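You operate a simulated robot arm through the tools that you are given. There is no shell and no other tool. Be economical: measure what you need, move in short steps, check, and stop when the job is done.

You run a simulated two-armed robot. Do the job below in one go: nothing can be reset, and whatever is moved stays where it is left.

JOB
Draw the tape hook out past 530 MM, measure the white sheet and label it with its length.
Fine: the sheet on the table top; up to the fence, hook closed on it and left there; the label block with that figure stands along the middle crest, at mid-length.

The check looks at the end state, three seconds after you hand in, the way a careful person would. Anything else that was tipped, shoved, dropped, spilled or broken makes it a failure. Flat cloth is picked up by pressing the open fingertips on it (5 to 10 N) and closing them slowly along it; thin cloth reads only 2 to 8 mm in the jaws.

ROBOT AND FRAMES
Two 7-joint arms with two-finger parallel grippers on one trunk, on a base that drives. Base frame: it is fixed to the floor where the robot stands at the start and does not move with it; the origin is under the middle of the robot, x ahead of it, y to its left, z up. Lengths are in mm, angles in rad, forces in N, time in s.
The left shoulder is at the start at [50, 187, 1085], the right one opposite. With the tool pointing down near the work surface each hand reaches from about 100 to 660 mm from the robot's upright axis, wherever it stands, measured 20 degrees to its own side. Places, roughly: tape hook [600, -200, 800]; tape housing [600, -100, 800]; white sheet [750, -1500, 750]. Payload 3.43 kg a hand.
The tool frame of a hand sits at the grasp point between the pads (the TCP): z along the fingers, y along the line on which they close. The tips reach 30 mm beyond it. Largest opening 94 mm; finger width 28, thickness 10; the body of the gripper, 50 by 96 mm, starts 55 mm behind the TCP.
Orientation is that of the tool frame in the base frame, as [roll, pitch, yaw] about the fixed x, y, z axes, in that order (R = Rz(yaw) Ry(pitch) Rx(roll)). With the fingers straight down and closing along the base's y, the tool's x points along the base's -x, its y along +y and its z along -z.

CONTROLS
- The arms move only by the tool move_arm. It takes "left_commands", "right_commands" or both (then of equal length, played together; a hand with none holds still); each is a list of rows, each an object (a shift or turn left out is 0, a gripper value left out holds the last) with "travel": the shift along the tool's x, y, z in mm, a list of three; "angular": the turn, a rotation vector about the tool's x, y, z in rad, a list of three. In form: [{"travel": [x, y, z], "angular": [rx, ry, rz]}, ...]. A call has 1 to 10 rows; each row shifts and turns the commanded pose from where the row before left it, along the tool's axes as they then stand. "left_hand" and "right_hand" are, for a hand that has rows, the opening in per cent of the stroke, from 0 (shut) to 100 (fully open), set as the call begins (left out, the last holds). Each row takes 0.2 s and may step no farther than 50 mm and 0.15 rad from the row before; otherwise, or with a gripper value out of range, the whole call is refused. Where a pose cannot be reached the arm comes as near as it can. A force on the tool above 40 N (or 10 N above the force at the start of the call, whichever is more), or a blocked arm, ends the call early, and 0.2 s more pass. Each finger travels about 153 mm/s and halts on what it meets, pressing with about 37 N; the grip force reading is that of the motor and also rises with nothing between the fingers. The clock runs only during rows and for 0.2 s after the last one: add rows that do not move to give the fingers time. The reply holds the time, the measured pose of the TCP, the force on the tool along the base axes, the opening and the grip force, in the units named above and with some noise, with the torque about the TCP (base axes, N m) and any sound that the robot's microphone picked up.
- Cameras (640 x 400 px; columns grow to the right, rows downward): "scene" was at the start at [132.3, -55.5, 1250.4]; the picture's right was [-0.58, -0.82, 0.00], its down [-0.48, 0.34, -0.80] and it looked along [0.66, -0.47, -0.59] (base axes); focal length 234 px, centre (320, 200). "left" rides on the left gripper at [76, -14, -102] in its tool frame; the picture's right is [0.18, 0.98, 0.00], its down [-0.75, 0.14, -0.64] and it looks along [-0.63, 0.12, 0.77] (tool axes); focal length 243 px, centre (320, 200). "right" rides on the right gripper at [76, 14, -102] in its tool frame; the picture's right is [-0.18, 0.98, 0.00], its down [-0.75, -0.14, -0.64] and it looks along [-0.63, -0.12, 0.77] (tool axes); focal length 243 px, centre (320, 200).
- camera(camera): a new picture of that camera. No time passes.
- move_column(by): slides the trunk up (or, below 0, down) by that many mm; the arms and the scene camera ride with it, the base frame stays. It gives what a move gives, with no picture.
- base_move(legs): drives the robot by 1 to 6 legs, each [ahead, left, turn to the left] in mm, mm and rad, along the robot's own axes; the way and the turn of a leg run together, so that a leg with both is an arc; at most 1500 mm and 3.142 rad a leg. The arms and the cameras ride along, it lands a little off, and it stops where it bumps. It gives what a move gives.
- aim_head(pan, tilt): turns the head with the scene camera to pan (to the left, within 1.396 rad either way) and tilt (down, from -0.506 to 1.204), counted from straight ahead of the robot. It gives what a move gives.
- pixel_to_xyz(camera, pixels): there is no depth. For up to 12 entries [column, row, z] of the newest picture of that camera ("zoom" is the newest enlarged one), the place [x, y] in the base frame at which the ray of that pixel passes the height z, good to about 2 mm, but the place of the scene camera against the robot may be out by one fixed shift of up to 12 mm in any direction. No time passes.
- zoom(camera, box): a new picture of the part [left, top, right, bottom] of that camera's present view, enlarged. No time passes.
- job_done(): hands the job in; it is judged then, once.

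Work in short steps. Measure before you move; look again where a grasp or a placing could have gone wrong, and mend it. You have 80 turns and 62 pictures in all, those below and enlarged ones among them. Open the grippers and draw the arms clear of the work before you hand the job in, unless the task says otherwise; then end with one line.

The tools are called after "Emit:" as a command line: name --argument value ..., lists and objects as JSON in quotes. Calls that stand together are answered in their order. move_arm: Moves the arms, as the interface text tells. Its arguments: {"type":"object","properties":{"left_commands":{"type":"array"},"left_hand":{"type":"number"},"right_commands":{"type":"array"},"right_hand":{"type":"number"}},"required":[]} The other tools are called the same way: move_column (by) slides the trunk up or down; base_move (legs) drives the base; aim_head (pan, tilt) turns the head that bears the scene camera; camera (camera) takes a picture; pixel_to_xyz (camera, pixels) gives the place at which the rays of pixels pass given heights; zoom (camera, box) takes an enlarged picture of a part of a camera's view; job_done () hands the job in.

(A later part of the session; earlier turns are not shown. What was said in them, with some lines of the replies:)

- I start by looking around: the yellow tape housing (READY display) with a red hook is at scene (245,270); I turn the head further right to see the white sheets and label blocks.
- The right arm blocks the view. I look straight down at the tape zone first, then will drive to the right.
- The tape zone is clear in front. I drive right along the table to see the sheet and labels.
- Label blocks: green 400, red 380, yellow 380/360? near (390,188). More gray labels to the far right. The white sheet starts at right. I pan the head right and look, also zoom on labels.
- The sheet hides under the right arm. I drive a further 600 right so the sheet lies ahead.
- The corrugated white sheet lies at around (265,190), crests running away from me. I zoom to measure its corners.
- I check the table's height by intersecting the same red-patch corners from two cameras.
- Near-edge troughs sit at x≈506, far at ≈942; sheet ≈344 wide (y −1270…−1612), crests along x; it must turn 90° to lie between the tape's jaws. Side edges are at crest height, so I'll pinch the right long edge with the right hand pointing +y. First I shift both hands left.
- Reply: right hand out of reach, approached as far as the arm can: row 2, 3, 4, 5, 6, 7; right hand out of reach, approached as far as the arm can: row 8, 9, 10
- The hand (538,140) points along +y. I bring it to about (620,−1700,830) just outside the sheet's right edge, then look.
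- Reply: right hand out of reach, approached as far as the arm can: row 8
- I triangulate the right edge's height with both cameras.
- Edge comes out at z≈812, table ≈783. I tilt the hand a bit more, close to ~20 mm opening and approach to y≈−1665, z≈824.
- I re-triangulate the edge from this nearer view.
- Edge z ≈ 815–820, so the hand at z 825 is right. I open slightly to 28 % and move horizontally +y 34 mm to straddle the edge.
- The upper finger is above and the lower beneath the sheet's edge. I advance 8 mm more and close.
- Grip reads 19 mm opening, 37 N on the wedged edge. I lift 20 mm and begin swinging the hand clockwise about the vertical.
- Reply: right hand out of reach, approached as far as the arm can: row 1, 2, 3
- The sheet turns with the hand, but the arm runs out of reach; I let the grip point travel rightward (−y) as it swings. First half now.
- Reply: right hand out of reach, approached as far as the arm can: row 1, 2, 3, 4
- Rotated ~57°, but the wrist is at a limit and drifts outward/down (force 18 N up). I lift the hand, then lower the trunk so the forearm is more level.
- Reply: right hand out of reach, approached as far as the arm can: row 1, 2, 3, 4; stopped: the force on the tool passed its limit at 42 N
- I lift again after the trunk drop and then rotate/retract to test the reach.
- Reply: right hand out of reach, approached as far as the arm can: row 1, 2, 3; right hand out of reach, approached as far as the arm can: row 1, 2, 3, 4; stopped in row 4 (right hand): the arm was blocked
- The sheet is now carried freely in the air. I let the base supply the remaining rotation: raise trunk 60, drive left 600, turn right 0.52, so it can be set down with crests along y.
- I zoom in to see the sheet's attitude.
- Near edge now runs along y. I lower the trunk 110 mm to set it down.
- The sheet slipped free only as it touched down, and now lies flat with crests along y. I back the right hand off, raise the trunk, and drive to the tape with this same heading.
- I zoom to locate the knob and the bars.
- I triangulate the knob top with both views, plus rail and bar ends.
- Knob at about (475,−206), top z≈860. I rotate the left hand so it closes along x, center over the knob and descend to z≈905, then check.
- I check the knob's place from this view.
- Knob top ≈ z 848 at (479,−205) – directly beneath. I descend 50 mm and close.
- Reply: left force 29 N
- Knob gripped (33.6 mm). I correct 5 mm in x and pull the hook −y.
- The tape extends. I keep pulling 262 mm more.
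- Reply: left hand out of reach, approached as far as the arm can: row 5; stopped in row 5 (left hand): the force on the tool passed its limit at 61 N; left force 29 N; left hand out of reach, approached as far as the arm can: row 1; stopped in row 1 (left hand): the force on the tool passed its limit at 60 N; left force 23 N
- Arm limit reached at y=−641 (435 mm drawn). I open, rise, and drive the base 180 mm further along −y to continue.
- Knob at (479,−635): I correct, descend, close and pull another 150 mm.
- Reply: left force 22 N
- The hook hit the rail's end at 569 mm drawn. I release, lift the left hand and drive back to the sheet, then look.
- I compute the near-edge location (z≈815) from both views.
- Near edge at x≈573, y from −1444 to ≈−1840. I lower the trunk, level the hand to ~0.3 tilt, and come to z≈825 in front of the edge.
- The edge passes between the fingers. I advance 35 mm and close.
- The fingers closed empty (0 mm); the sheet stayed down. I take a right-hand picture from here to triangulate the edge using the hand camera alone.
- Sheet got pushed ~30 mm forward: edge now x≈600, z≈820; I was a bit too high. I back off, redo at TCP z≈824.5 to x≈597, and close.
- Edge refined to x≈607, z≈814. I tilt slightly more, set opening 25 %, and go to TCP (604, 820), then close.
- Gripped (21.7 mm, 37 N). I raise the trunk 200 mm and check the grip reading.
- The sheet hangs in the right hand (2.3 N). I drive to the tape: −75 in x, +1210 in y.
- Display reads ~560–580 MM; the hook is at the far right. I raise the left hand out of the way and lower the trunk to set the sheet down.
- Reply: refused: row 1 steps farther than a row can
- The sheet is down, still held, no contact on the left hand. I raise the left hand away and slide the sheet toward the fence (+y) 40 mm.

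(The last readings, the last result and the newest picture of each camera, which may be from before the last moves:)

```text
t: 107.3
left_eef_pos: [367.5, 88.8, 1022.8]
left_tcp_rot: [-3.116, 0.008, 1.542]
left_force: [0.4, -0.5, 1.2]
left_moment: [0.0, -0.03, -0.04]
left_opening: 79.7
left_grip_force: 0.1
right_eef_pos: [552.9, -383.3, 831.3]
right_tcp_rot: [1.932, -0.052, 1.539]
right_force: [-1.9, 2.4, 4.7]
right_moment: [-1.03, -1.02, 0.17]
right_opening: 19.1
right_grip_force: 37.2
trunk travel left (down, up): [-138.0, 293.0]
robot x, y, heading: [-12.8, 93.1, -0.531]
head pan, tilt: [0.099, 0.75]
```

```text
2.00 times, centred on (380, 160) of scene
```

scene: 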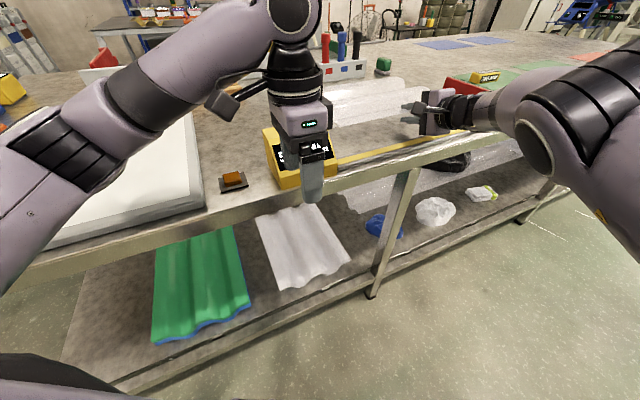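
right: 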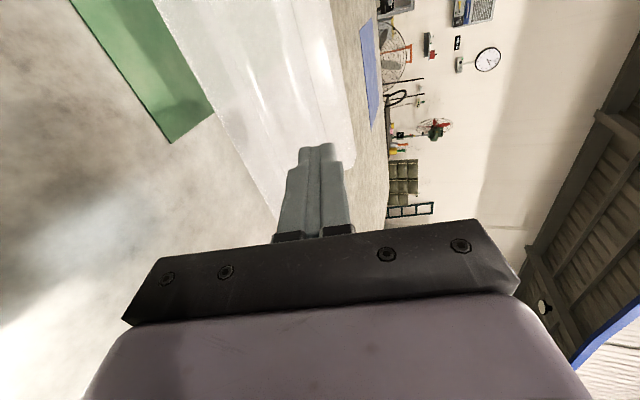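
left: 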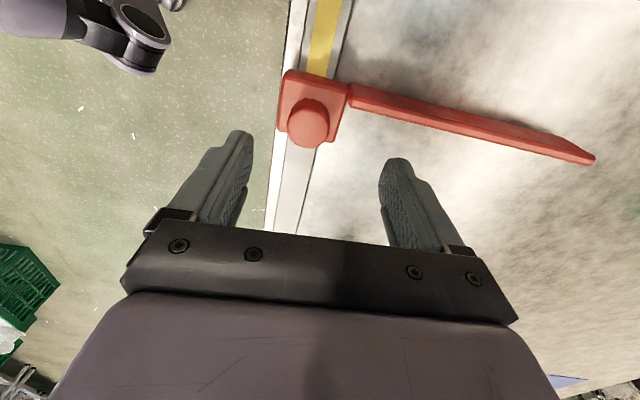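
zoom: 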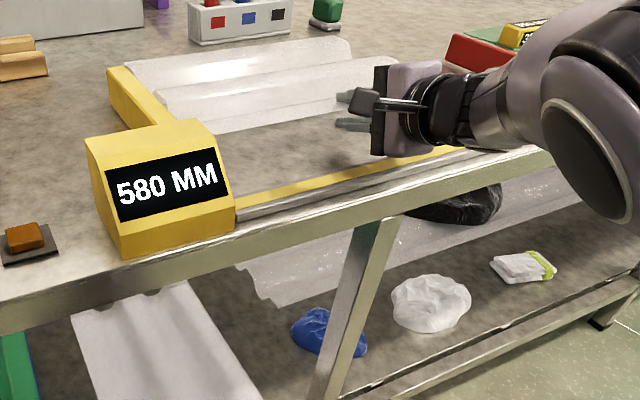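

Emit:
pixel_to_xyz --camera "zoom" --pixels '[[204, 134, 815], [130, 66, 815], [172, 100, 785], [176, 122, 815], [124, 68, 815], [352, 43, 815], [350, 60, 785]]'

Emit:
zoom --camera "scene" --box '[260, 80, 360, 142]'

```text
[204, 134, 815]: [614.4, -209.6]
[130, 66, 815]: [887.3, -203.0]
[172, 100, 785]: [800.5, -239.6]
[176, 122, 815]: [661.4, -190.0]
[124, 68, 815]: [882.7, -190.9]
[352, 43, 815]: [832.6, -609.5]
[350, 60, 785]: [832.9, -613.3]
```

```text
6.40 times, centred on (310, 111) of scene
```

zoom: 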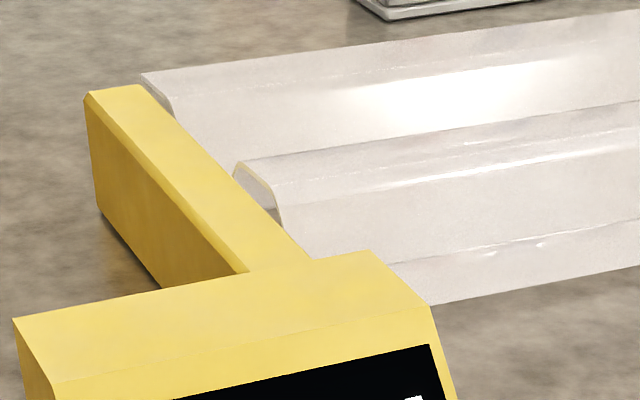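

Sheet's end is about 15 mm short of the fence. I slide on in small steps and watch the y-force.

Emit:
move_arm --right_commands '[{"travel": [5, 0, 0]}, {"travel": [5, 0, 0]}, {"travel": [3, 0, 0]}, {"travel": [0, 0, 0]}]'

Emit:
move_arm --right_commands '[{"travel": [3, 0, 0]}, {"travel": [3, 0, 0]}, {"travel": [0, 0, 0]}]'

Emit:
zoom --camera "scene" --box '[260, 80, 360, 142]'

```text
t: 108.3
left_eef_pos: [369.2, 89.5, 1022.6]
left_tcp_rot: [-3.115, 0.008, 1.544]
left_force: [-0.1, -0.3, -0.2]
left_moment: [-0.03, 0.02, -0.01]
left_opening: 79.7
left_grip_force: 0.0
right_eef_pos: [545.2, -388.9, 829.1]
right_tcp_rot: [1.934, -0.061, 1.508]
right_force: [0.8, 0.7, 3.3]
right_moment: [-0.89, -0.74, 0.37]
right_opening: 19.4
right_grip_force: 37.2
trunk travel left (down, up): [-138.0, 293.0]
robot x, y, heading: [-10.6, 94.2, -0.533]
head pan, tilt: [0.099, 0.75]
```

```text
t: 109.1
left_eef_pos: [368.9, 89.1, 1021.1]
left_tcp_rot: [-3.119, 0.007, 1.543]
left_force: [-0.8, -0.4, 0.6]
left_moment: [0.01, 0.05, 0.07]
left_opening: 79.8
left_grip_force: 0.0
right_eef_pos: [546.9, -389.6, 831.3]
right_tcp_rot: [1.93, -0.064, 1.508]
right_force: [0.1, -0.5, 2.3]
right_moment: [-0.84, -0.69, -0.15]
right_opening: 19.1
right_grip_force: 36.8
right hand out of reach, approached as far as the arm can: row 2
trunk travel left (down, up): [-138.0, 293.0]
robot x, y, heading: [-10.7, 95.7, -0.531]
head pan, tilt: [0.099, 0.75]
```

```text
6.40 times, centred on (310, 111) of scene
```

zoom: 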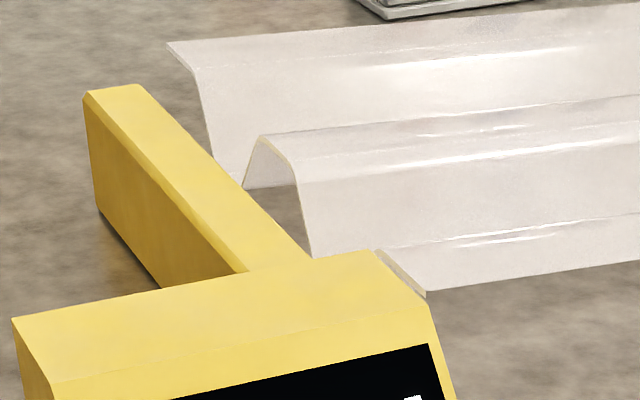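

The arm's at its limit and the sheet yawed slightly; closing the hook will square it against the fence. I release, back the right hand out, raise the trunk and drive to the hook.

Emit:
move_arm --right_commands '[{"travel": [0, 0, 0]}, {"travel": [0, 0, 0]}, {"travel": [0, -10, -27]}, {"travel": [0, -10, -27]}, {"travel": [0, -10, -27]}, {"travel": [0, 0, -27]}]' --right_hand 27

Emit:
move_column --by 150

Emit:
base_move --legs '[[343, -511, 0.02]]'

Emit:
aim_head --pan 0.6 --tilt 0.8

Emit:
camera --camera "scene"

```text
t: 110.7
left_eef_pos: [369.3, 88.6, 1022.7]
left_tcp_rot: [-3.115, 0.009, 1.545]
left_force: [0.4, -0.3, 0.2]
left_moment: [-0.01, -0.04, 0.02]
left_opening: 80.2
left_grip_force: 0.0
right_eef_pos: [430.8, -423.6, 827.4]
right_tcp_rot: [1.944, -0.087, 1.484]
right_force: [-0.9, -0.4, -0.4]
right_moment: [-0.03, 0.0, -0.02]
right_opening: 25.6
right_grip_force: 0.1
right hand out of reach, approached as far as the arm can: row 3, 4, 5, 6
trunk travel left (down, up): [-138.0, 293.0]
robot x, y, heading: [-7.5, 93.4, -0.527]
head pan, tilt: [0.099, 0.75]
stopped in row 6 (right hand): the arm was blocked; the commanded pose is now the measured one
```

```text
t: 112.4
left_eef_pos: [368.7, 89.0, 1171.4]
left_tcp_rot: [-3.115, 0.006, 1.544]
left_force: [-0.1, -0.2, -0.5]
left_moment: [0.01, -0.01, -0.01]
left_opening: 80.0
left_grip_force: 0.0
right_eef_pos: [431.2, -421.4, 977.2]
right_tcp_rot: [1.945, -0.086, 1.483]
right_force: [-0.8, 0.0, 0.2]
right_moment: [0.0, -0.01, -0.02]
right_opening: 25.6
right_grip_force: 0.1
trunk travel left (down, up): [-288.0, 143.0]
robot x, y, heading: [-10.8, 95.2, -0.528]
head pan, tilt: [0.099, 0.75]
```

```text
t: 117.5
left_eef_pos: [414.4, -517.7, 1172.7]
left_tcp_rot: [-3.115, 0.007, 1.579]
left_force: [0.1, -0.4, -1.2]
left_moment: [-0.03, 0.02, 0.0]
left_opening: 79.7
left_grip_force: 0.0
right_eef_pos: [493.6, -1025.0, 977.6]
right_tcp_rot: [1.944, -0.086, 1.521]
right_force: [-0.3, 0.7, -0.3]
right_moment: [0.01, -0.01, 0.0]
right_opening: 25.7
right_grip_force: 0.0
trunk travel left (down, up): [-288.0, 143.0]
robot x, y, heading: [35.5, -522.6, -0.497]
head pan, tilt: [0.099, 0.75]
```

```text
t: 118.4
left_eef_pos: [413.8, -517.3, 1172.7]
left_tcp_rot: [-3.116, 0.008, 1.578]
left_force: [0.0, -0.8, 0.2]
left_moment: [0.01, -0.02, -0.01]
left_opening: 80.0
left_grip_force: 0.1
right_eef_pos: [492.4, -1026.1, 978.5]
right_tcp_rot: [1.944, -0.084, 1.517]
right_force: [-0.5, 0.2, 0.8]
right_moment: [0.03, 0.02, 0.02]
right_opening: 25.6
right_grip_force: 0.0
trunk travel left (down, up): [-288.0, 143.0]
robot x, y, heading: [34.9, -521.1, -0.499]
head pan, tilt: [0.6, 0.799]
```

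```text
8 pictures are left
```

scene: 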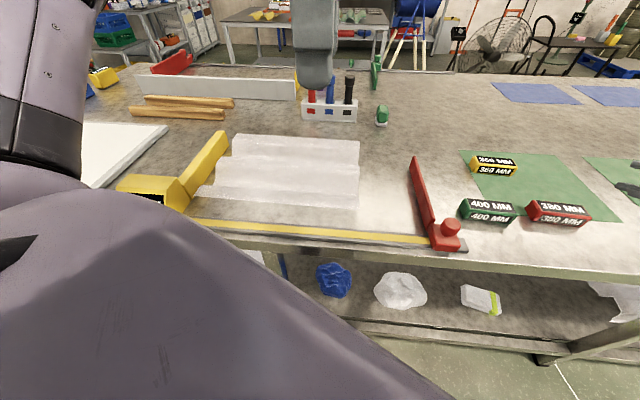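

I get the knob, sheet ends and labels from this view (free query).

Emit:
pixel_to_xyz --camera "scene" --pixels '[[452, 222, 848], [358, 208, 815], [360, 140, 815], [235, 134, 815], [200, 195, 815], [355, 167, 820], [228, 158, 820], [487, 204, 820], [461, 204, 820], [517, 211, 820], [488, 217, 785], [416, 157, 805]]'

Emit:
move_arm --left_commands '[{"travel": [-40, 10, 20]}, {"travel": [-43, 11, 20]}, {"travel": [-43, 11, 20]}, {"travel": [-43, 11, 20]}, {"travel": [-43, 11, 20]}, {"travel": [-43, 11, 20]}, {"travel": [0, 0, 45]}, {"travel": [0, 0, 45]}]'

Emit:
camera --camera "left"

```text
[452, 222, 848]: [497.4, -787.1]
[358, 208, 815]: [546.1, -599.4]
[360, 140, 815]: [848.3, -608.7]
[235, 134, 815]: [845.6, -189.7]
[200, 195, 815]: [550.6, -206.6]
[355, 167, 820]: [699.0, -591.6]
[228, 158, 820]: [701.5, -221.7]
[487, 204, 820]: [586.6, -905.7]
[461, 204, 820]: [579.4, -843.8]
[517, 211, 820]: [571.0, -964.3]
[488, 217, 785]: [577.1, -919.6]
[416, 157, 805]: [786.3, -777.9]
```

```text
t: 120.2
left_eef_pos: [476.1, -777.9, 966.3]
left_tcp_rot: [-3.116, 0.008, 1.576]
left_force: [0.0, 0.7, 0.5]
left_moment: [-0.01, 0.02, -0.04]
left_opening: 79.6
left_grip_force: 0.1
right_eef_pos: [494.3, -1025.0, 977.2]
right_tcp_rot: [1.945, -0.085, 1.515]
right_force: [-0.7, 0.1, -0.5]
right_moment: [0.03, -0.03, 0.0]
right_opening: 25.3
right_grip_force: 0.1
trunk travel left (down, up): [-288.0, 143.0]
robot x, y, heading: [33.6, -518.9, -0.494]
head pan, tilt: [0.6, 0.799]
```

```text
7 pictures are left
```

left: 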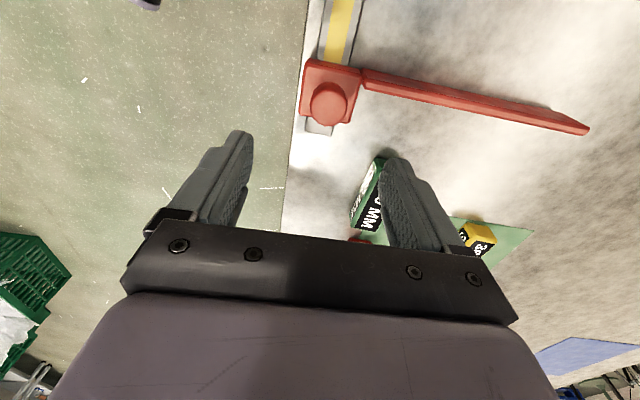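

Emit:
pixel_to_xyz --camera "left" --pixels '[[330, 106, 848], [329, 97, 848], [380, 185, 810], [372, 160, 820], [356, 230, 820], [405, 150, 820]]'

```text
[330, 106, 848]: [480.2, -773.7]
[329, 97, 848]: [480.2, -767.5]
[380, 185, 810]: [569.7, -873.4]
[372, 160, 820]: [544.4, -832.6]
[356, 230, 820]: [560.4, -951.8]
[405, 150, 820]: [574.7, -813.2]
```

Knob at (480,−773). I descend, grip and push the hook 125 mm toward the sheet.

Emit:
move_arm --left_commands '[{"travel": [4, 4, 0]}, {"travel": [0, 0, 40]}, {"travel": [0, 0, 40]}, {"travel": [0, 0, 20]}, {"travel": [0, 0, 9]}]'

Emit:
move_arm --left_commands '[{"travel": [0, 0, 0]}, {"travel": [0, 0, 0]}, {"travel": [0, 0, 0]}, {"travel": [0, 0, 0]}]' --left_hand 0

Emit:
move_arm --left_commands '[{"travel": [20, 0, 0]}, {"travel": [25, 0, 0]}, {"travel": [25, 0, 0]}, {"travel": [25, 0, 0]}, {"travel": [20, 0, 0]}, {"travel": [10, 0, 0]}]'

```text
t: 121.4
left_eef_pos: [477.3, -772.2, 861.5]
left_tcp_rot: [-3.128, 0.017, 1.575]
left_force: [2.4, 2.4, 37.6]
left_moment: [0.61, -1.79, 0.34]
left_opening: 81.1
left_grip_force: 1.3
right_eef_pos: [491.7, -1025.1, 980.8]
right_tcp_rot: [1.941, -0.084, 1.519]
right_force: [0.0, 0.1, -0.1]
right_moment: [0.01, -0.01, -0.01]
right_opening: 25.4
right_grip_force: 0.1
trunk travel left (down, up): [-288.0, 143.0]
robot x, y, heading: [34.0, -524.4, -0.497]
head pan, tilt: [0.6, 0.799]
```

```text
t: 122.4
left_eef_pos: [479.5, -770.4, 860.0]
left_tcp_rot: [-3.129, 0.016, 1.579]
left_force: [19.6, 0.0, 38.1]
left_moment: [-0.45, -1.17, 0.08]
left_opening: 33.7
left_grip_force: 45.3
right_eef_pos: [492.2, -1026.0, 979.2]
right_tcp_rot: [1.942, -0.084, 1.517]
right_force: [-0.5, 0.1, 0.0]
right_moment: [-0.02, -0.02, 0.03]
right_opening: 25.2
right_grip_force: 0.0
trunk travel left (down, up): [-288.0, 143.0]
robot x, y, heading: [34.7, -523.1, -0.496]
head pan, tilt: [0.6, 0.799]
```

```text
t: 123.0
left_eef_pos: [480.0, -729.2, 858.5]
left_tcp_rot: [-3.137, 0.016, 1.583]
left_force: [-1.5, 0.7, 8.8]
left_moment: [0.55, 0.08, 0.09]
left_opening: 34.0
left_grip_force: 45.1
right_eef_pos: [494.2, -1026.7, 977.4]
right_tcp_rot: [1.944, -0.085, 1.515]
right_force: [1.4, -0.1, 0.3]
right_moment: [0.04, -0.01, 0.03]
right_opening: 25.3
right_grip_force: 0.1
trunk travel left (down, up): [-288.0, 143.0]
robot x, y, heading: [33.5, -523.1, -0.501]
head pan, tilt: [0.6, 0.799]
stopped in row 3 (left hand): the force on the tool passed its limit at 54 N (the readings are from after the stop); the commanded pose is now the measured one
```

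It pressed down slightly too hard; I ease up 2 mm and keep pushing gently.

Emit:
move_arm --left_commands '[{"travel": [0, 0, -2]}, {"travel": [15, 0, 0]}, {"travel": [20, 0, 0]}, {"travel": [20, 0, 0]}, {"travel": [15, 0, 0]}, {"travel": [8, 0, 0]}]'

Emit:
move_arm --left_commands '[{"travel": [8, 0, 0]}, {"travel": [8, 0, 0]}, {"travel": [8, 0, 0]}, {"travel": [5, 0, 0]}]'

```text
t: 124.4
left_eef_pos: [480.5, -649.3, 859.0]
left_tcp_rot: [-3.136, 0.015, 1.586]
left_force: [3.9, 1.5, 8.9]
left_moment: [0.93, -0.32, -0.04]
left_opening: 33.9
left_grip_force: 45.0
right_eef_pos: [493.6, -1026.5, 977.5]
right_tcp_rot: [1.943, -0.084, 1.517]
right_force: [-0.2, -0.1, -0.3]
right_moment: [0.02, 0.0, 0.01]
right_opening: 25.2
right_grip_force: 0.0
trunk travel left (down, up): [-288.0, 143.0]
robot x, y, heading: [34.7, -522.2, -0.493]
head pan, tilt: [0.6, 0.799]
```

```text
t: 125.4
left_eef_pos: [480.2, -622.2, 859.1]
left_tcp_rot: [-3.138, 0.019, 1.587]
left_force: [15.0, -0.3, 15.2]
left_moment: [0.84, -0.64, 0.12]
left_opening: 33.9
left_grip_force: 45.2
right_eef_pos: [494.0, -1026.1, 976.9]
right_tcp_rot: [1.945, -0.086, 1.517]
right_force: [0.6, 0.0, 0.8]
right_moment: [0.0, -0.02, 0.02]
right_opening: 25.7
right_grip_force: 0.0
trunk travel left (down, up): [-288.0, 143.0]
robot x, y, heading: [33.8, -524.7, -0.501]
head pan, tilt: [0.6, 0.799]
```

No resistance yet; continuing in 4 mm steps.

Emit:
move_arm --left_commands '[{"travel": [4, 2, 0]}, {"travel": [4, 0, 0]}, {"travel": [4, 0, 0]}]'

Emit:
move_arm --left_commands '[{"travel": [4, 0, 0]}, {"travel": [4, 0, 0]}, {"travel": [0, 0, 0]}]'

Emit:
camera --camera "scene"

```text
t: 126.2
left_eef_pos: [479.4, -610.7, 859.8]
left_tcp_rot: [-3.134, 0.019, 1.58]
left_force: [7.0, -1.6, 13.5]
left_moment: [-0.54, -1.17, 0.4]
left_opening: 33.8
left_grip_force: 44.9
right_eef_pos: [491.9, -1027.5, 978.0]
right_tcp_rot: [1.944, -0.084, 1.517]
right_force: [0.0, 0.8, -1.2]
right_moment: [0.01, -0.02, 0.02]
right_opening: 25.5
right_grip_force: 0.0
trunk travel left (down, up): [-288.0, 143.0]
robot x, y, heading: [32.9, -522.2, -0.491]
head pan, tilt: [0.6, 0.799]
```

```text
t: 127.0
left_eef_pos: [479.5, -601.2, 859.4]
left_tcp_rot: [-3.134, 0.021, 1.581]
left_force: [4.8, -1.9, 12.8]
left_moment: [-1.23, -0.63, -0.22]
left_opening: 33.9
left_grip_force: 45.2
right_eef_pos: [493.2, -1025.7, 977.8]
right_tcp_rot: [1.943, -0.086, 1.516]
right_force: [0.3, 1.0, -0.5]
right_moment: [0.02, -0.02, 0.0]
right_opening: 25.0
right_grip_force: 0.1
trunk travel left (down, up): [-288.0, 143.0]
robot x, y, heading: [33.5, -523.4, -0.496]
head pan, tilt: [0.6, 0.799]
```

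```text
6 pictures are left
```

scene: 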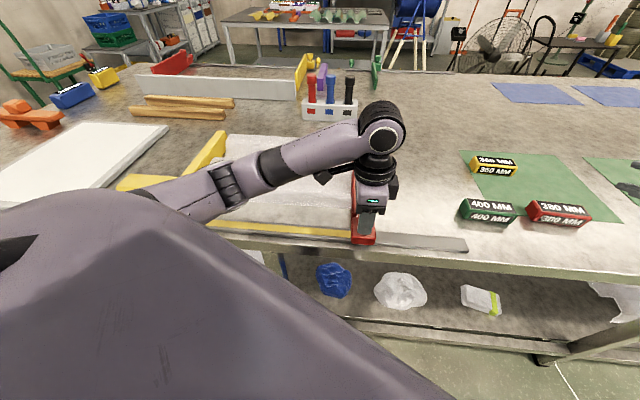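

Continuing gently, watching the y-force for contact with the fence.

Emit:
move_arm --left_commands '[{"travel": [3, 0, 0]}, {"travel": [2, 0, 0]}, {"travel": [0, 0, 0]}]'

Emit:
move_arm --left_commands '[{"travel": [2, 0, 0]}, {"travel": [2, 0, 0]}, {"travel": [0, 0, 0]}]'

Emit:
move_arm --left_commands '[{"travel": [2, 0, 0]}, {"travel": [2, 0, 0]}, {"travel": [0, 0, 0]}]'

```text
t: 127.8
left_eef_pos: [479.8, -595.4, 859.2]
left_tcp_rot: [-3.135, 0.016, 1.58]
left_force: [-0.4, -2.0, 16.8]
left_moment: [-1.01, -0.34, -0.17]
left_opening: 33.7
left_grip_force: 44.9
right_eef_pos: [492.0, -1026.5, 978.6]
right_tcp_rot: [1.943, -0.086, 1.517]
right_force: [-0.8, 1.2, 0.5]
right_moment: [-0.02, -0.01, 0.01]
right_opening: 25.4
right_grip_force: 0.0
trunk travel left (down, up): [-288.0, 143.0]
robot x, y, heading: [33.4, -524.7, -0.501]
head pan, tilt: [0.6, 0.799]
```

```text
t: 128.6
left_eef_pos: [480.9, -591.4, 859.5]
left_tcp_rot: [-3.137, 0.016, 1.583]
left_force: [-0.2, -1.5, 25.5]
left_moment: [-0.03, -0.17, -0.42]
left_opening: 33.9
left_grip_force: 45.4
right_eef_pos: [492.9, -1026.4, 978.2]
right_tcp_rot: [1.943, -0.086, 1.517]
right_force: [0.1, 0.4, -0.4]
right_moment: [-0.01, 0.01, -0.03]
right_opening: 25.6
right_grip_force: 0.1
trunk travel left (down, up): [-288.0, 143.0]
robot x, y, heading: [29.2, -523.3, -0.496]
head pan, tilt: [0.6, 0.799]
```

```text
t: 129.4
left_eef_pos: [480.7, -591.5, 859.7]
left_tcp_rot: [-3.136, 0.023, 1.584]
left_force: [4.1, -22.2, 17.2]
left_moment: [0.53, -0.97, 0.48]
left_opening: 33.9
left_grip_force: 45.1
right_eef_pos: [492.1, -1027.6, 976.1]
right_tcp_rot: [1.942, -0.086, 1.515]
right_force: [-0.2, 0.0, -0.6]
right_moment: [-0.01, 0.01, 0.01]
right_opening: 25.3
right_grip_force: 0.2
trunk travel left (down, up): [-288.0, 143.0]
robot x, y, heading: [35.6, -524.8, -0.492]
head pan, tilt: [0.6, 0.799]
```

Stopped at y=−591.5 with 22 N: the sheet is clamped. I relax the push, open and lift away, then look.

Emit:
move_arm --left_commands '[{"travel": [-2.5, 0, 0]}]'

Emit:
move_arm --left_commands '[{"travel": [0, 0, 0]}, {"travel": [0, 0, 0]}, {"travel": [0, 0, 0]}, {"travel": [0, 0, -40]}, {"travel": [0, 0, -45]}, {"travel": [0, 0, -45]}, {"travel": [0, 0, -30]}]' --left_hand 85

Emit:
aim_head --pan 0.75 --tilt 0.7

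```text
t: 129.8
left_eef_pos: [480.1, -592.0, 859.2]
left_tcp_rot: [-3.134, 0.018, 1.583]
left_force: [0.8, -9.9, 18.7]
left_moment: [-1.49, -0.79, -0.04]
left_opening: 33.9
left_grip_force: 45.0
right_eef_pos: [492.0, -1026.8, 976.8]
right_tcp_rot: [1.943, -0.085, 1.517]
right_force: [0.9, 0.0, -0.6]
right_moment: [0.01, 0.01, 0.03]
right_opening: 25.4
right_grip_force: 0.1
trunk travel left (down, up): [-288.0, 143.0]
robot x, y, heading: [32.8, -521.9, -0.499]
head pan, tilt: [0.6, 0.799]
```

```text
t: 130.2
left_eef_pos: [467.5, -591.9, 855.9]
left_tcp_rot: [-3.106, 0.009, 1.556]
left_force: [-28.0, 0.2, 11.8]
left_moment: [0.14, 0.24, 0.36]
left_opening: 63.5
left_grip_force: 0.0
right_eef_pos: [491.2, -1026.4, 978.2]
right_tcp_rot: [1.941, -0.085, 1.517]
right_force: [0.1, 0.1, 0.3]
right_moment: [0.01, 0.01, 0.0]
right_opening: 25.6
right_grip_force: 0.1
trunk travel left (down, up): [-288.0, 143.0]
robot x, y, heading: [28.7, -521.9, -0.498]
head pan, tilt: [0.6, 0.799]
stopped in row 1 (left hand): the force on the tool passed its limit at 42 N (the readings are from after the stop); the commanded pose is now the measured one
```

```text
t: 130.9
left_eef_pos: [467.5, -590.3, 855.4]
left_tcp_rot: [-3.106, 0.004, 1.56]
left_force: [-32.2, -1.1, 10.4]
left_moment: [0.09, 0.48, 0.35]
left_opening: 61.1
left_grip_force: 0.0
right_eef_pos: [490.1, -1026.6, 979.4]
right_tcp_rot: [1.941, -0.085, 1.517]
right_force: [0.2, 0.7, -0.3]
right_moment: [-0.05, 0.03, -0.02]
right_opening: 25.4
right_grip_force: 0.0
trunk travel left (down, up): [-288.0, 143.0]
robot x, y, heading: [34.0, -523.4, -0.495]
head pan, tilt: [0.75, 0.7]
```

The outer finger met the sheet's near edge on opening. I narrow the opening to 48 % and rise straight up.

Emit:
move_arm --left_commands '[{"travel": [0, 0, 0]}, {"travel": [0, 6, 0]}, {"travel": [0, 6, 0]}, {"travel": [0, 0, 0]}]' --left_hand 47

Emit:
move_arm --left_commands '[{"travel": [0, 0, -15]}, {"travel": [0, 0, -30]}, {"travel": [0, 0, -45]}, {"travel": [0, 0, -45]}, {"travel": [0, 0, -30]}, {"travel": [-40, 0, 0]}, {"travel": [-45, 0, 0]}, {"travel": [-45, 0, 0]}, {"travel": [-45, 0, 0]}, {"travel": [-45, 0, 0]}]'

Emit:
camera --camera "scene"

```text
t: 131.9
left_eef_pos: [480.5, -590.8, 853.5]
left_tcp_rot: [-3.103, 0.006, 1.557]
left_force: [-34.4, -0.6, 3.7]
left_moment: [0.05, 0.35, 0.2]
left_opening: 37.0
left_grip_force: 0.0
right_eef_pos: [491.0, -1025.7, 979.5]
right_tcp_rot: [1.941, -0.085, 1.518]
right_force: [0.9, 0.1, 0.2]
right_moment: [0.01, 0.03, 0.0]
right_opening: 25.5
right_grip_force: 0.1
trunk travel left (down, up): [-288.0, 143.0]
robot x, y, heading: [35.3, -520.3, -0.498]
head pan, tilt: [0.75, 0.7]
```

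```text
t: 132.3
left_eef_pos: [479.3, -590.9, 856.5]
left_tcp_rot: [-3.086, -0.009, 1.554]
left_force: [-6.6, 0.7, -1.9]
left_moment: [-0.05, 0.29, 0.12]
left_opening: 40.6
left_grip_force: 0.1
right_eef_pos: [492.3, -1027.4, 977.9]
right_tcp_rot: [1.944, -0.086, 1.516]
right_force: [-0.6, 0.9, 0.4]
right_moment: [0.0, 0.01, 0.02]
right_opening: 25.5
right_grip_force: 0.0
trunk travel left (down, up): [-288.0, 143.0]
robot x, y, heading: [33.3, -522.9, -0.496]
head pan, tilt: [0.75, 0.7]
stopped in row 1 (left hand): the force on the tool passed its limit at 56 N (the readings are from after the stop); the commanded pose is now the measured one
```

```text
5 pictures are left
```

scene: 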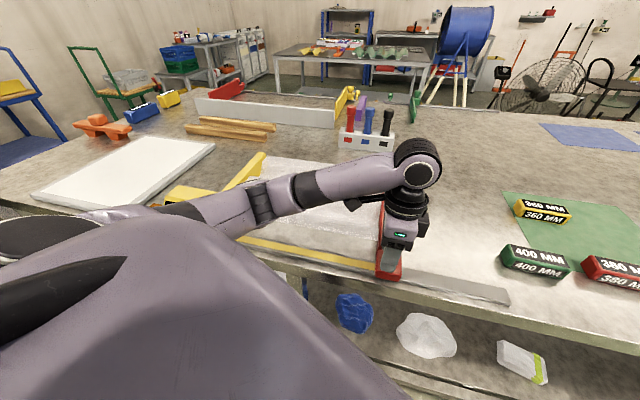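

Forces have now relaxed (6.6 N) with fingers at 40 mm. I try rising slowly with the fingers just off the knob.

Emit:
move_arm --left_commands '[{"travel": [0, -2, 0]}, {"travel": [0, 0, -5]}, {"travel": [0, 0, -5]}]' --left_hand 44

```text
t: 133.1
left_eef_pos: [480.0, -588.2, 867.9]
left_tcp_rot: [-3.089, -0.007, 1.558]
left_force: [-0.1, -0.2, 0.1]
left_moment: [-0.01, 0.01, 0.01]
left_opening: 41.2
left_grip_force: 0.0
right_eef_pos: [491.7, -1026.6, 977.6]
right_tcp_rot: [1.943, -0.086, 1.516]
right_force: [0.0, -0.2, 0.4]
right_moment: [-0.01, 0.04, 0.01]
right_opening: 25.6
right_grip_force: 0.1
trunk travel left (down, up): [-288.0, 143.0]
robot x, y, heading: [33.5, -523.4, -0.499]
head pan, tilt: [0.75, 0.7]
```

Free (forces zero). I rise fully and move the left hand toward the labels, then check the result and display.

Emit:
move_arm --left_commands '[{"travel": [0, 0, -30]}, {"travel": [0, 0, -45]}, {"travel": [0, 0, -45]}, {"travel": [-45, 0, 0]}, {"travel": [-45, 0, 0]}, {"travel": [-45, 0, 0]}, {"travel": [-45, 0, 0]}, {"travel": [-45, 0, 0]}]' --left_hand 90

Emit:
aim_head --pan 0.65 --tilt 0.75

Emit:
camera --camera "scene"

```text
t: 134.9
left_eef_pos: [499.8, -807.7, 981.9]
left_tcp_rot: [-3.086, -0.011, 1.583]
left_force: [0.7, 0.0, 0.2]
left_moment: [-0.02, 0.09, -0.01]
left_opening: 84.5
left_grip_force: 0.1
right_eef_pos: [492.3, -1027.0, 977.9]
right_tcp_rot: [1.944, -0.085, 1.517]
right_force: [0.1, -0.1, 0.8]
right_moment: [0.01, -0.02, -0.04]
right_opening: 25.4
right_grip_force: 0.0
trunk travel left (down, up): [-288.0, 143.0]
robot x, y, heading: [32.4, -522.7, -0.496]
head pan, tilt: [0.75, 0.7]
```

```text
t: 135.6
left_eef_pos: [498.3, -808.7, 985.2]
left_tcp_rot: [-3.085, -0.006, 1.579]
left_force: [0.2, -0.4, -0.1]
left_moment: [0.02, 0.0, -0.04]
left_opening: 84.6
left_grip_force: 0.1
right_eef_pos: [493.5, -1026.0, 978.2]
right_tcp_rot: [1.945, -0.087, 1.517]
right_force: [-0.8, -0.6, 0.9]
right_moment: [-0.04, 0.02, 0.03]
right_opening: 25.5
right_grip_force: 0.0
trunk travel left (down, up): [-288.0, 143.0]
robot x, y, heading: [32.1, -523.1, -0.499]
head pan, tilt: [0.649, 0.75]
```

```text
4 pictures are left
```

scene: 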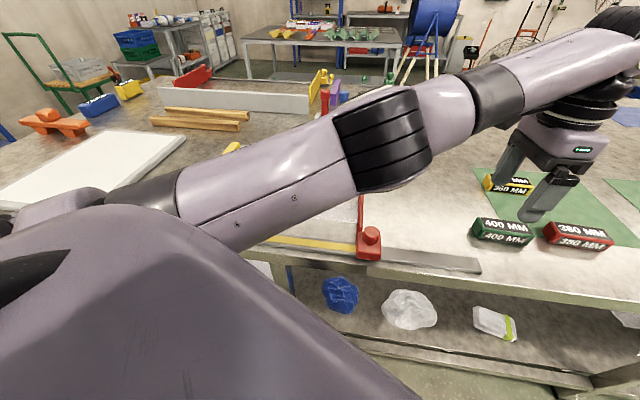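

The sheet is hidden by the arm; scale says ≈396 → 400 block, and I'll verify on the display before placing. I drive 300 mm right and hover the left hand over the green 400 block.

Emit:
base_move --legs '[[143, -263, 0]]'

Emit:
move_arm --left_commands '[{"travel": [35, 10, 0], "angular": [0.055, 0, 0]}, {"travel": [35, 10, 0]}, {"travel": [35, 10, 0]}, {"travel": [35, 10, 0]}, {"travel": [35, 10, 0]}, {"travel": [35, 10, 0]}]'

Emit:
camera --camera "left"

```text
t: 138.5
left_eef_pos: [495.7, -1114.2, 987.5]
left_tcp_rot: [-3.088, -0.006, 1.576]
left_force: [1.0, -0.4, -0.4]
left_moment: [-0.01, -0.02, 0.03]
left_opening: 84.6
left_grip_force: 0.0
right_eef_pos: [487.1, -1332.0, 977.1]
right_tcp_rot: [1.942, -0.085, 1.508]
right_force: [-0.5, -0.3, -0.5]
right_moment: [-0.02, -0.01, 0.02]
right_opening: 25.6
right_grip_force: 0.1
trunk travel left (down, up): [-288.0, 143.0]
robot x, y, heading: [30.6, -820.2, -0.509]
head pan, tilt: [0.649, 0.75]
```

```text
t: 139.9
left_eef_pos: [555.0, -904.4, 981.4]
left_tcp_rot: [-3.033, -0.006, 1.576]
left_force: [0.7, 0.9, 0.8]
left_moment: [0.0, 0.01, -0.02]
left_opening: 84.8
left_grip_force: 0.0
right_eef_pos: [486.5, -1331.9, 977.2]
right_tcp_rot: [1.944, -0.085, 1.508]
right_force: [0.2, 0.7, 1.1]
right_moment: [0.01, -0.04, 0.01]
right_opening: 25.2
right_grip_force: 0.1
trunk travel left (down, up): [-288.0, 143.0]
robot x, y, heading: [28.3, -824.1, -0.512]
head pan, tilt: [0.649, 0.75]
```

```text
3 pictures are left
```

left: 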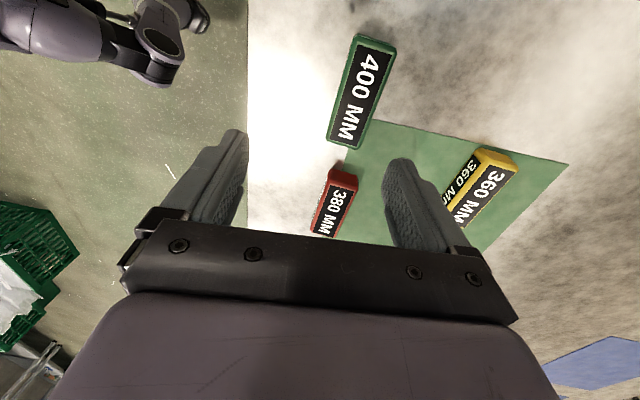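

Emit:
pixel_to_xyz --camera "left" --pixels '[[357, 36, 825], [396, 47, 825], [328, 140, 825], [364, 149, 825], [362, 92, 825], [362, 92, 835], [357, 36, 835], [328, 140, 835]]'

```text
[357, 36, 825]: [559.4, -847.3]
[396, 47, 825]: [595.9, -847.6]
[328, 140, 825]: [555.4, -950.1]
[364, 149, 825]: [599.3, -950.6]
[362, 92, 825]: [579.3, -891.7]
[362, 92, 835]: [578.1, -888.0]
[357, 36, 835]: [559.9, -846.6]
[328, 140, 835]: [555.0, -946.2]
```

Block center (577,−897), 100×40 mm, along y. I square the hand, center over it, descend to z≈822 and grip.

Emit:
move_arm --left_commands '[{"angular": [-0.108, 0, 0]}, {"travel": [7, 22, 0]}, {"travel": [0, 0, 0]}]'

Emit:
move_arm --left_commands '[{"travel": [0, 0, 40]}, {"travel": [0, 0, 40]}, {"travel": [0, 0, 40]}, {"travel": [0, 0, 25]}, {"travel": [0, 0, 0]}]'

```text
t: 140.7
left_eef_pos: [578.4, -896.9, 980.9]
left_tcp_rot: [-3.141, -0.006, 1.576]
left_force: [-0.5, 0.6, 0.5]
left_moment: [-0.04, 0.02, 0.01]
left_opening: 84.6
left_grip_force: 0.1
right_eef_pos: [487.5, -1333.6, 977.6]
right_tcp_rot: [1.944, -0.086, 1.509]
right_force: [0.5, -0.3, 0.4]
right_moment: [0.01, 0.0, -0.01]
right_opening: 25.4
right_grip_force: 0.1
trunk travel left (down, up): [-288.0, 143.0]
robot x, y, heading: [33.5, -829.0, -0.507]
head pan, tilt: [0.649, 0.75]
```

```text
t: 141.9
left_eef_pos: [576.2, -896.1, 838.9]
left_tcp_rot: [-3.14, -0.003, 1.578]
left_force: [-0.2, -0.9, -0.3]
left_moment: [0.0, -0.03, -0.01]
left_opening: 84.5
left_grip_force: 0.1
right_eef_pos: [486.3, -1332.8, 978.5]
right_tcp_rot: [1.945, -0.087, 1.509]
right_force: [0.5, 0.1, 0.0]
right_moment: [0.0, 0.04, -0.02]
right_opening: 25.5
right_grip_force: 0.1
trunk travel left (down, up): [-288.0, 143.0]
robot x, y, heading: [31.5, -827.4, -0.507]
head pan, tilt: [0.649, 0.75]
```

Emit:
move_arm --left_commands '[{"travel": [0, 0, 14]}, {"travel": [0, 0, 0]}]'

Emit:
move_arm --left_commands '[{"travel": [0, 0, 0]}, {"travel": [0, 0, 0]}, {"travel": [0, 0, 0]}]' --left_hand 0

Emit:
move_arm --left_commands '[{"travel": [0, 0, -20]}, {"travel": [0, 0, -40]}, {"travel": [0, 0, -40]}, {"travel": [0, 0, -40]}]'

```text
t: 142.5
left_eef_pos: [577.0, -896.6, 825.2]
left_tcp_rot: [-3.139, -0.005, 1.577]
left_force: [-0.4, -0.3, 0.4]
left_moment: [-0.03, 0.01, 0.01]
left_opening: 84.6
left_grip_force: 0.1
right_eef_pos: [487.4, -1331.8, 977.5]
right_tcp_rot: [1.945, -0.085, 1.507]
right_force: [-0.1, 0.1, 0.1]
right_moment: [-0.01, 0.0, 0.01]
right_opening: 25.4
right_grip_force: 0.1
trunk travel left (down, up): [-288.0, 143.0]
robot x, y, heading: [33.9, -825.4, -0.505]
head pan, tilt: [0.649, 0.75]
```

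```text
t: 143.3
left_eef_pos: [576.7, -896.0, 823.5]
left_tcp_rot: [3.141, -0.006, 1.576]
left_force: [0.6, -0.3, -0.8]
left_moment: [-0.01, -0.01, 0.0]
left_opening: 43.2
left_grip_force: 37.4
right_eef_pos: [487.8, -1333.1, 977.0]
right_tcp_rot: [1.946, -0.086, 1.508]
right_force: [0.7, 0.3, 0.2]
right_moment: [0.0, -0.01, -0.01]
right_opening: 25.3
right_grip_force: 0.0
trunk travel left (down, up): [-288.0, 143.0]
robot x, y, heading: [30.0, -824.1, -0.503]
head pan, tilt: [0.649, 0.75]
```

```text
t: 144.3
left_eef_pos: [576.6, -896.2, 963.3]
left_tcp_rot: [-3.141, -0.003, 1.576]
left_force: [-0.9, -0.5, -0.3]
left_moment: [0.03, 0.02, -0.02]
left_opening: 43.2
left_grip_force: 36.6
right_eef_pos: [486.7, -1331.6, 977.7]
right_tcp_rot: [1.945, -0.086, 1.508]
right_force: [0.3, 0.1, -0.9]
right_moment: [0.01, -0.01, -0.01]
right_opening: 25.4
right_grip_force: 0.2
trunk travel left (down, up): [-288.0, 143.0]
robot x, y, heading: [30.4, -826.8, -0.504]
head pan, tilt: [0.649, 0.75]
```

The block is held (43 mm). I drive left to where the display was readable and take one picture of display, sheet and hook.

Emit:
base_move --legs '[[-476, 790, 0]]'

Emit:
aim_head --pan 0.1 --tilt 0.75

Emit:
zoom --camera "scene" --box '[200, 80, 520, 280]'

```text
t: 151.7
left_eef_pos: [540.8, 39.7, 962.8]
left_tcp_rot: [3.141, -0.006, 1.585]
left_force: [-0.3, 0.4, -1.2]
left_moment: [-0.03, 0.01, 0.0]
left_opening: 43.0
left_grip_force: 37.2
right_eef_pos: [454.0, -396.9, 976.5]
right_tcp_rot: [1.945, -0.087, 1.516]
right_force: [-0.6, -0.2, 0.2]
right_moment: [0.02, 0.0, 0.0]
right_opening: 25.5
right_grip_force: 0.0
trunk travel left (down, up): [-288.0, 143.0]
robot x, y, heading: [-5.4, 106.1, -0.497]
head pan, tilt: [0.649, 0.75]
```

```text
t: 152.7
left_eef_pos: [540.9, 38.0, 963.9]
left_tcp_rot: [-3.14, -0.006, 1.585]
left_force: [-0.7, 0.7, -0.4]
left_moment: [0.0, 0.01, -0.03]
left_opening: 43.0
left_grip_force: 37.0
right_eef_pos: [453.3, -398.2, 977.6]
right_tcp_rot: [1.944, -0.084, 1.516]
right_force: [1.1, 0.0, 0.1]
right_moment: [0.01, 0.02, -0.04]
right_opening: 25.3
right_grip_force: 0.1
trunk travel left (down, up): [-288.0, 143.0]
robot x, y, heading: [-5.5, 109.5, -0.496]
head pan, tilt: [0.099, 0.75]
```

```text
2.00 times, centred on (360, 180) of scene
```

zoom: 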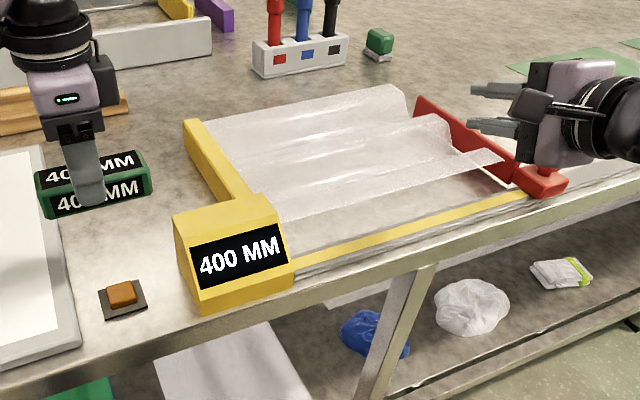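

Display reads 400 MM, matching the held block. I measure the middle crest and calibrate the camera's shift on the held block.

Emit:
pixel_to_xyz --camera "zoom" --pixels '[[238, 175, 817], [446, 127, 817], [228, 163, 817], [440, 116, 817], [280, 217, 817], [503, 157, 817], [208, 122, 817], [406, 88, 817], [95, 172, 966], [419, 98, 810], [518, 183, 810], [92, 212, 923]]'

```text
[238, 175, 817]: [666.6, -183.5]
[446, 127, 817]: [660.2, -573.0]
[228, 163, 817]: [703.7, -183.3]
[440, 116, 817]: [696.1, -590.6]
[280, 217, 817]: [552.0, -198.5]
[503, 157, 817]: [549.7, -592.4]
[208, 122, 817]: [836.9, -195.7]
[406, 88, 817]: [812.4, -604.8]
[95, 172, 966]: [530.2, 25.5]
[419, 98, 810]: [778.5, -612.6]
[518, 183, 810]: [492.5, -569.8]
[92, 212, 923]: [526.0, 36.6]
```

Mid-length y≈−377, middle crest x≈685. I drive to bring the left hand there, then hover and check with the hand camera.

Emit:
base_move --legs '[[259, -360, 0]]'

```text
t: 156.5
left_eef_pos: [595.9, -410.0, 963.8]
left_tcp_rot: [3.142, -0.007, 1.584]
left_force: [0.0, 0.2, -1.3]
left_moment: [0.0, 0.01, 0.02]
left_opening: 43.1
left_grip_force: 36.8
right_eef_pos: [509.1, -845.5, 977.2]
right_tcp_rot: [1.945, -0.085, 1.513]
right_force: [-0.2, 0.2, -0.1]
right_moment: [0.01, 0.03, 0.01]
right_opening: 25.6
right_grip_force: 0.1
trunk travel left (down, up): [-288.0, 143.0]
robot x, y, heading: [54.1, -340.8, -0.507]
head pan, tilt: [0.099, 0.75]
```

Emit:
move_arm --left_commands '[{"travel": [11, 30, 0], "angular": [0, 0, 0.014]}, {"travel": [11, 30, 0]}, {"travel": [11, 29, 0]}, {"travel": [0, 0, 20]}, {"travel": [0, 0, 0]}]'

Emit:
camera --camera "left"

```text
t: 157.7
left_eef_pos: [687.1, -373.9, 945.4]
left_tcp_rot: [-3.14, -0.003, 1.569]
left_force: [0.1, -0.2, -1.1]
left_moment: [0.01, 0.0, 0.03]
left_opening: 43.0
left_grip_force: 36.8
right_eef_pos: [508.4, -845.7, 978.0]
right_tcp_rot: [1.945, -0.088, 1.514]
right_force: [0.2, 0.8, 0.9]
right_moment: [0.02, -0.02, 0.02]
right_opening: 25.4
right_grip_force: 0.1
trunk travel left (down, up): [-288.0, 143.0]
robot x, y, heading: [50.0, -339.6, -0.496]
head pan, tilt: [0.099, 0.75]
```

```text
1 pictures are left
```

left: 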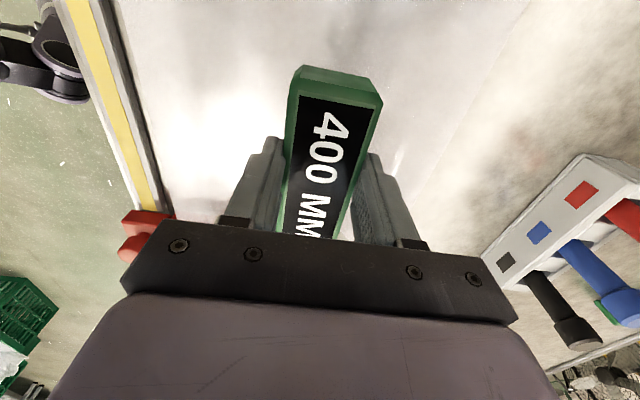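

Emit:
pixel_to_xyz --camera "left" --pixels '[[525, 8, 817], [470, 95, 817], [410, 165, 817], [100, 0, 785], [155, 190, 785], [205, 100, 817], [330, 65, 817], [130, 240, 848], [150, 212, 815]]'

```text
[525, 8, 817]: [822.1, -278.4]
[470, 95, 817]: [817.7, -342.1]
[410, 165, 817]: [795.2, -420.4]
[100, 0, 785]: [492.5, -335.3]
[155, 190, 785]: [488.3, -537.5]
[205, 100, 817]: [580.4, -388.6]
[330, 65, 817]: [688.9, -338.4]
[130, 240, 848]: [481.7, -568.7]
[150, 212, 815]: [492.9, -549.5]
```

Cross-checking (scene shift ≈ +14 in x, −12 in y), the crest centre is x≈680, mid-length y≈−378. I correct by (−7,−4) and lower, then in small steps to contact.

Emit:
move_arm --left_commands '[{"travel": [-4, -7, 0]}, {"travel": [0, 0, 35]}, {"travel": [0, 0, 30]}, {"travel": [0, 0, 10]}, {"travel": [0, 0, 0]}]'

Emit:
move_arm --left_commands '[{"travel": [0, 0, 3]}, {"travel": [0, 0, 3]}, {"travel": [0, 0, 2]}, {"travel": [0, 0, 0]}]'

```text
t: 158.9
left_eef_pos: [678.6, -379.7, 869.4]
left_tcp_rot: [-3.139, -0.006, 1.569]
left_force: [0.3, 0.7, -1.4]
left_moment: [0.02, 0.0, -0.03]
left_opening: 43.4
left_grip_force: 37.6
right_eef_pos: [508.3, -846.1, 977.8]
right_tcp_rot: [1.945, -0.085, 1.513]
right_force: [0.3, -0.4, 0.6]
right_moment: [0.0, -0.01, 0.01]
right_opening: 25.7
right_grip_force: 0.1
trunk travel left (down, up): [-288.0, 143.0]
robot x, y, heading: [48.8, -344.0, -0.505]
head pan, tilt: [0.099, 0.75]
```

```text
t: 159.9
left_eef_pos: [677.7, -380.2, 864.2]
left_tcp_rot: [3.138, 0.0, 1.569]
left_force: [3.5, 0.4, 21.1]
left_moment: [0.66, 0.15, -0.06]
left_opening: 43.0
left_grip_force: 37.6
right_eef_pos: [506.8, -847.2, 978.8]
right_tcp_rot: [1.942, -0.087, 1.513]
right_force: [0.6, -0.5, 0.2]
right_moment: [0.01, -0.02, 0.02]
right_opening: 25.4
right_grip_force: 0.1
trunk travel left (down, up): [-288.0, 143.0]
robot x, y, heading: [51.1, -341.0, -0.501]
head pan, tilt: [0.099, 0.75]
```

Contact at z≈864 with 21 N and little tilt moment. I relax 2 mm, open, and rise straight up.

Emit:
move_arm --left_commands '[{"travel": [0, 0, -2.5]}, {"travel": [0, 0, 0]}]'

Emit:
move_arm --left_commands '[{"travel": [0, 0, 0]}, {"travel": [0, 0, 0]}, {"travel": [0, 0, 0]}]' --left_hand 80

Emit:
move_arm --left_commands '[{"travel": [0, 0, -15]}, {"travel": [0, 0, -30]}, {"travel": [0, 0, -45]}, {"travel": [0, 0, -45]}, {"travel": [0, 0, -45]}, {"travel": [0, -45, 0]}, {"travel": [0, -45, 0]}]'

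```text
t: 160.5
left_eef_pos: [677.5, -380.1, 865.5]
left_tcp_rot: [3.139, -0.003, 1.571]
left_force: [5.1, 1.3, 17.2]
left_moment: [-0.13, -0.18, 0.02]
left_opening: 43.0
left_grip_force: 36.7
right_eef_pos: [507.4, -846.0, 977.2]
right_tcp_rot: [1.943, -0.086, 1.512]
right_force: [-0.5, 0.1, 0.2]
right_moment: [0.03, -0.01, 0.02]
right_opening: 25.4
right_grip_force: 0.0
trunk travel left (down, up): [-288.0, 143.0]
robot x, y, heading: [50.3, -343.6, -0.501]
head pan, tilt: [0.099, 0.75]
```

```text
t: 161.3
left_eef_pos: [677.8, -381.3, 863.2]
left_tcp_rot: [-3.14, -0.005, 1.568]
left_force: [-0.2, 0.0, -0.3]
left_moment: [0.01, -0.04, 0.0]
left_opening: 75.1
left_grip_force: 0.0
right_eef_pos: [507.9, -845.3, 978.1]
right_tcp_rot: [1.943, -0.086, 1.512]
right_force: [-0.3, -0.1, 0.0]
right_moment: [0.01, 0.01, -0.02]
right_opening: 25.4
right_grip_force: 0.1
trunk travel left (down, up): [-288.0, 143.0]
robot x, y, heading: [46.9, -340.2, -0.502]
head pan, tilt: [0.099, 0.75]
```

```text
t: 162.9
left_eef_pos: [588.0, -377.7, 1045.5]
left_tcp_rot: [-3.139, -0.004, 1.57]
left_force: [0.1, -0.1, 0.1]
left_moment: [0.03, -0.02, -0.02]
left_opening: 75.4
left_grip_force: 0.0
right_eef_pos: [508.9, -847.0, 978.2]
right_tcp_rot: [1.945, -0.086, 1.514]
right_force: [-0.3, 0.1, -0.5]
right_moment: [-0.03, 0.0, 0.01]
right_opening: 25.2
right_grip_force: 0.0
trunk travel left (down, up): [-288.0, 143.0]
robot x, y, heading: [49.9, -341.7, -0.497]
head pan, tilt: [0.099, 0.75]
```

The block stayed. I drive back left, fully open the right gripper, and use the last picture as a zoomed check.

Emit:
base_move --legs '[[-290, 364, 0]]'

Emit:
move_arm --right_commands '[{"travel": [0, 30, 0]}, {"travel": [0, 30, 0]}]' --right_hand 100

Emit:
zoom --camera "scene" --box '[240, 80, 496, 240]'

```text
t: 166.5
left_eef_pos: [496.1, 73.3, 1043.9]
left_tcp_rot: [-3.141, -0.005, 1.576]
left_force: [0.0, 0.0, 0.1]
left_moment: [-0.03, 0.02, 0.0]
left_opening: 75.1
left_grip_force: 0.1
right_eef_pos: [418.1, -396.1, 977.4]
right_tcp_rot: [1.946, -0.086, 1.519]
right_force: [-0.4, 0.1, 0.0]
right_moment: [0.03, -0.02, 0.01]
right_opening: 25.4
right_grip_force: 0.0
trunk travel left (down, up): [-288.0, 143.0]
robot x, y, heading: [-42.0, 107.6, -0.487]
head pan, tilt: [0.099, 0.75]
```

```text
t: 167.1
left_eef_pos: [496.7, 72.7, 1044.8]
left_tcp_rot: [-3.14, -0.004, 1.574]
left_force: [0.8, 0.3, 0.7]
left_moment: [-0.03, 0.03, 0.01]
left_opening: 75.2
left_grip_force: 0.0
right_eef_pos: [438.5, -401.8, 1033.5]
right_tcp_rot: [1.945, -0.086, 1.52]
right_force: [-0.5, 0.3, -0.3]
right_moment: [-0.01, -0.03, -0.02]
right_opening: 94.1
right_grip_force: 0.0
trunk travel left (down, up): [-288.0, 143.0]
robot x, y, heading: [-41.7, 104.8, -0.496]
head pan, tilt: [0.099, 0.75]
```

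```text
2.50 times, centred on (368, 160) of scene
```

zoom: 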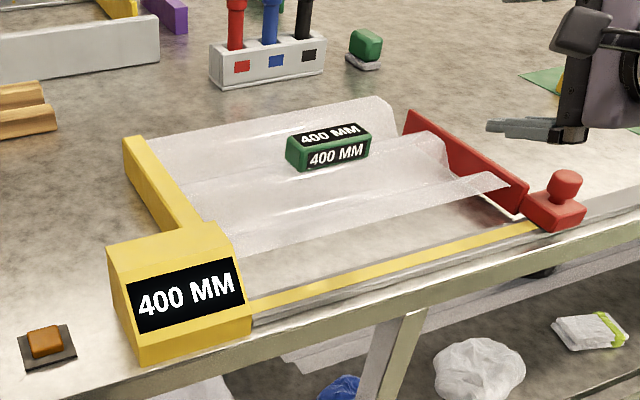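

The last picture shows the 400 MM block upright on the middle crest at mid-length. The sheet sits between fence and hook, the display reads 400 MM, and both hands are open and clear, so I hand in.

Emit:
job_done

```text
The job is handed in.
```

The job is handed in: I drew the hook out to a 580 MM reading and closed it on the white sheet at the fence. The sheet measured 400 MM, and the 400 MM block stands along the middle crest at mid-length.
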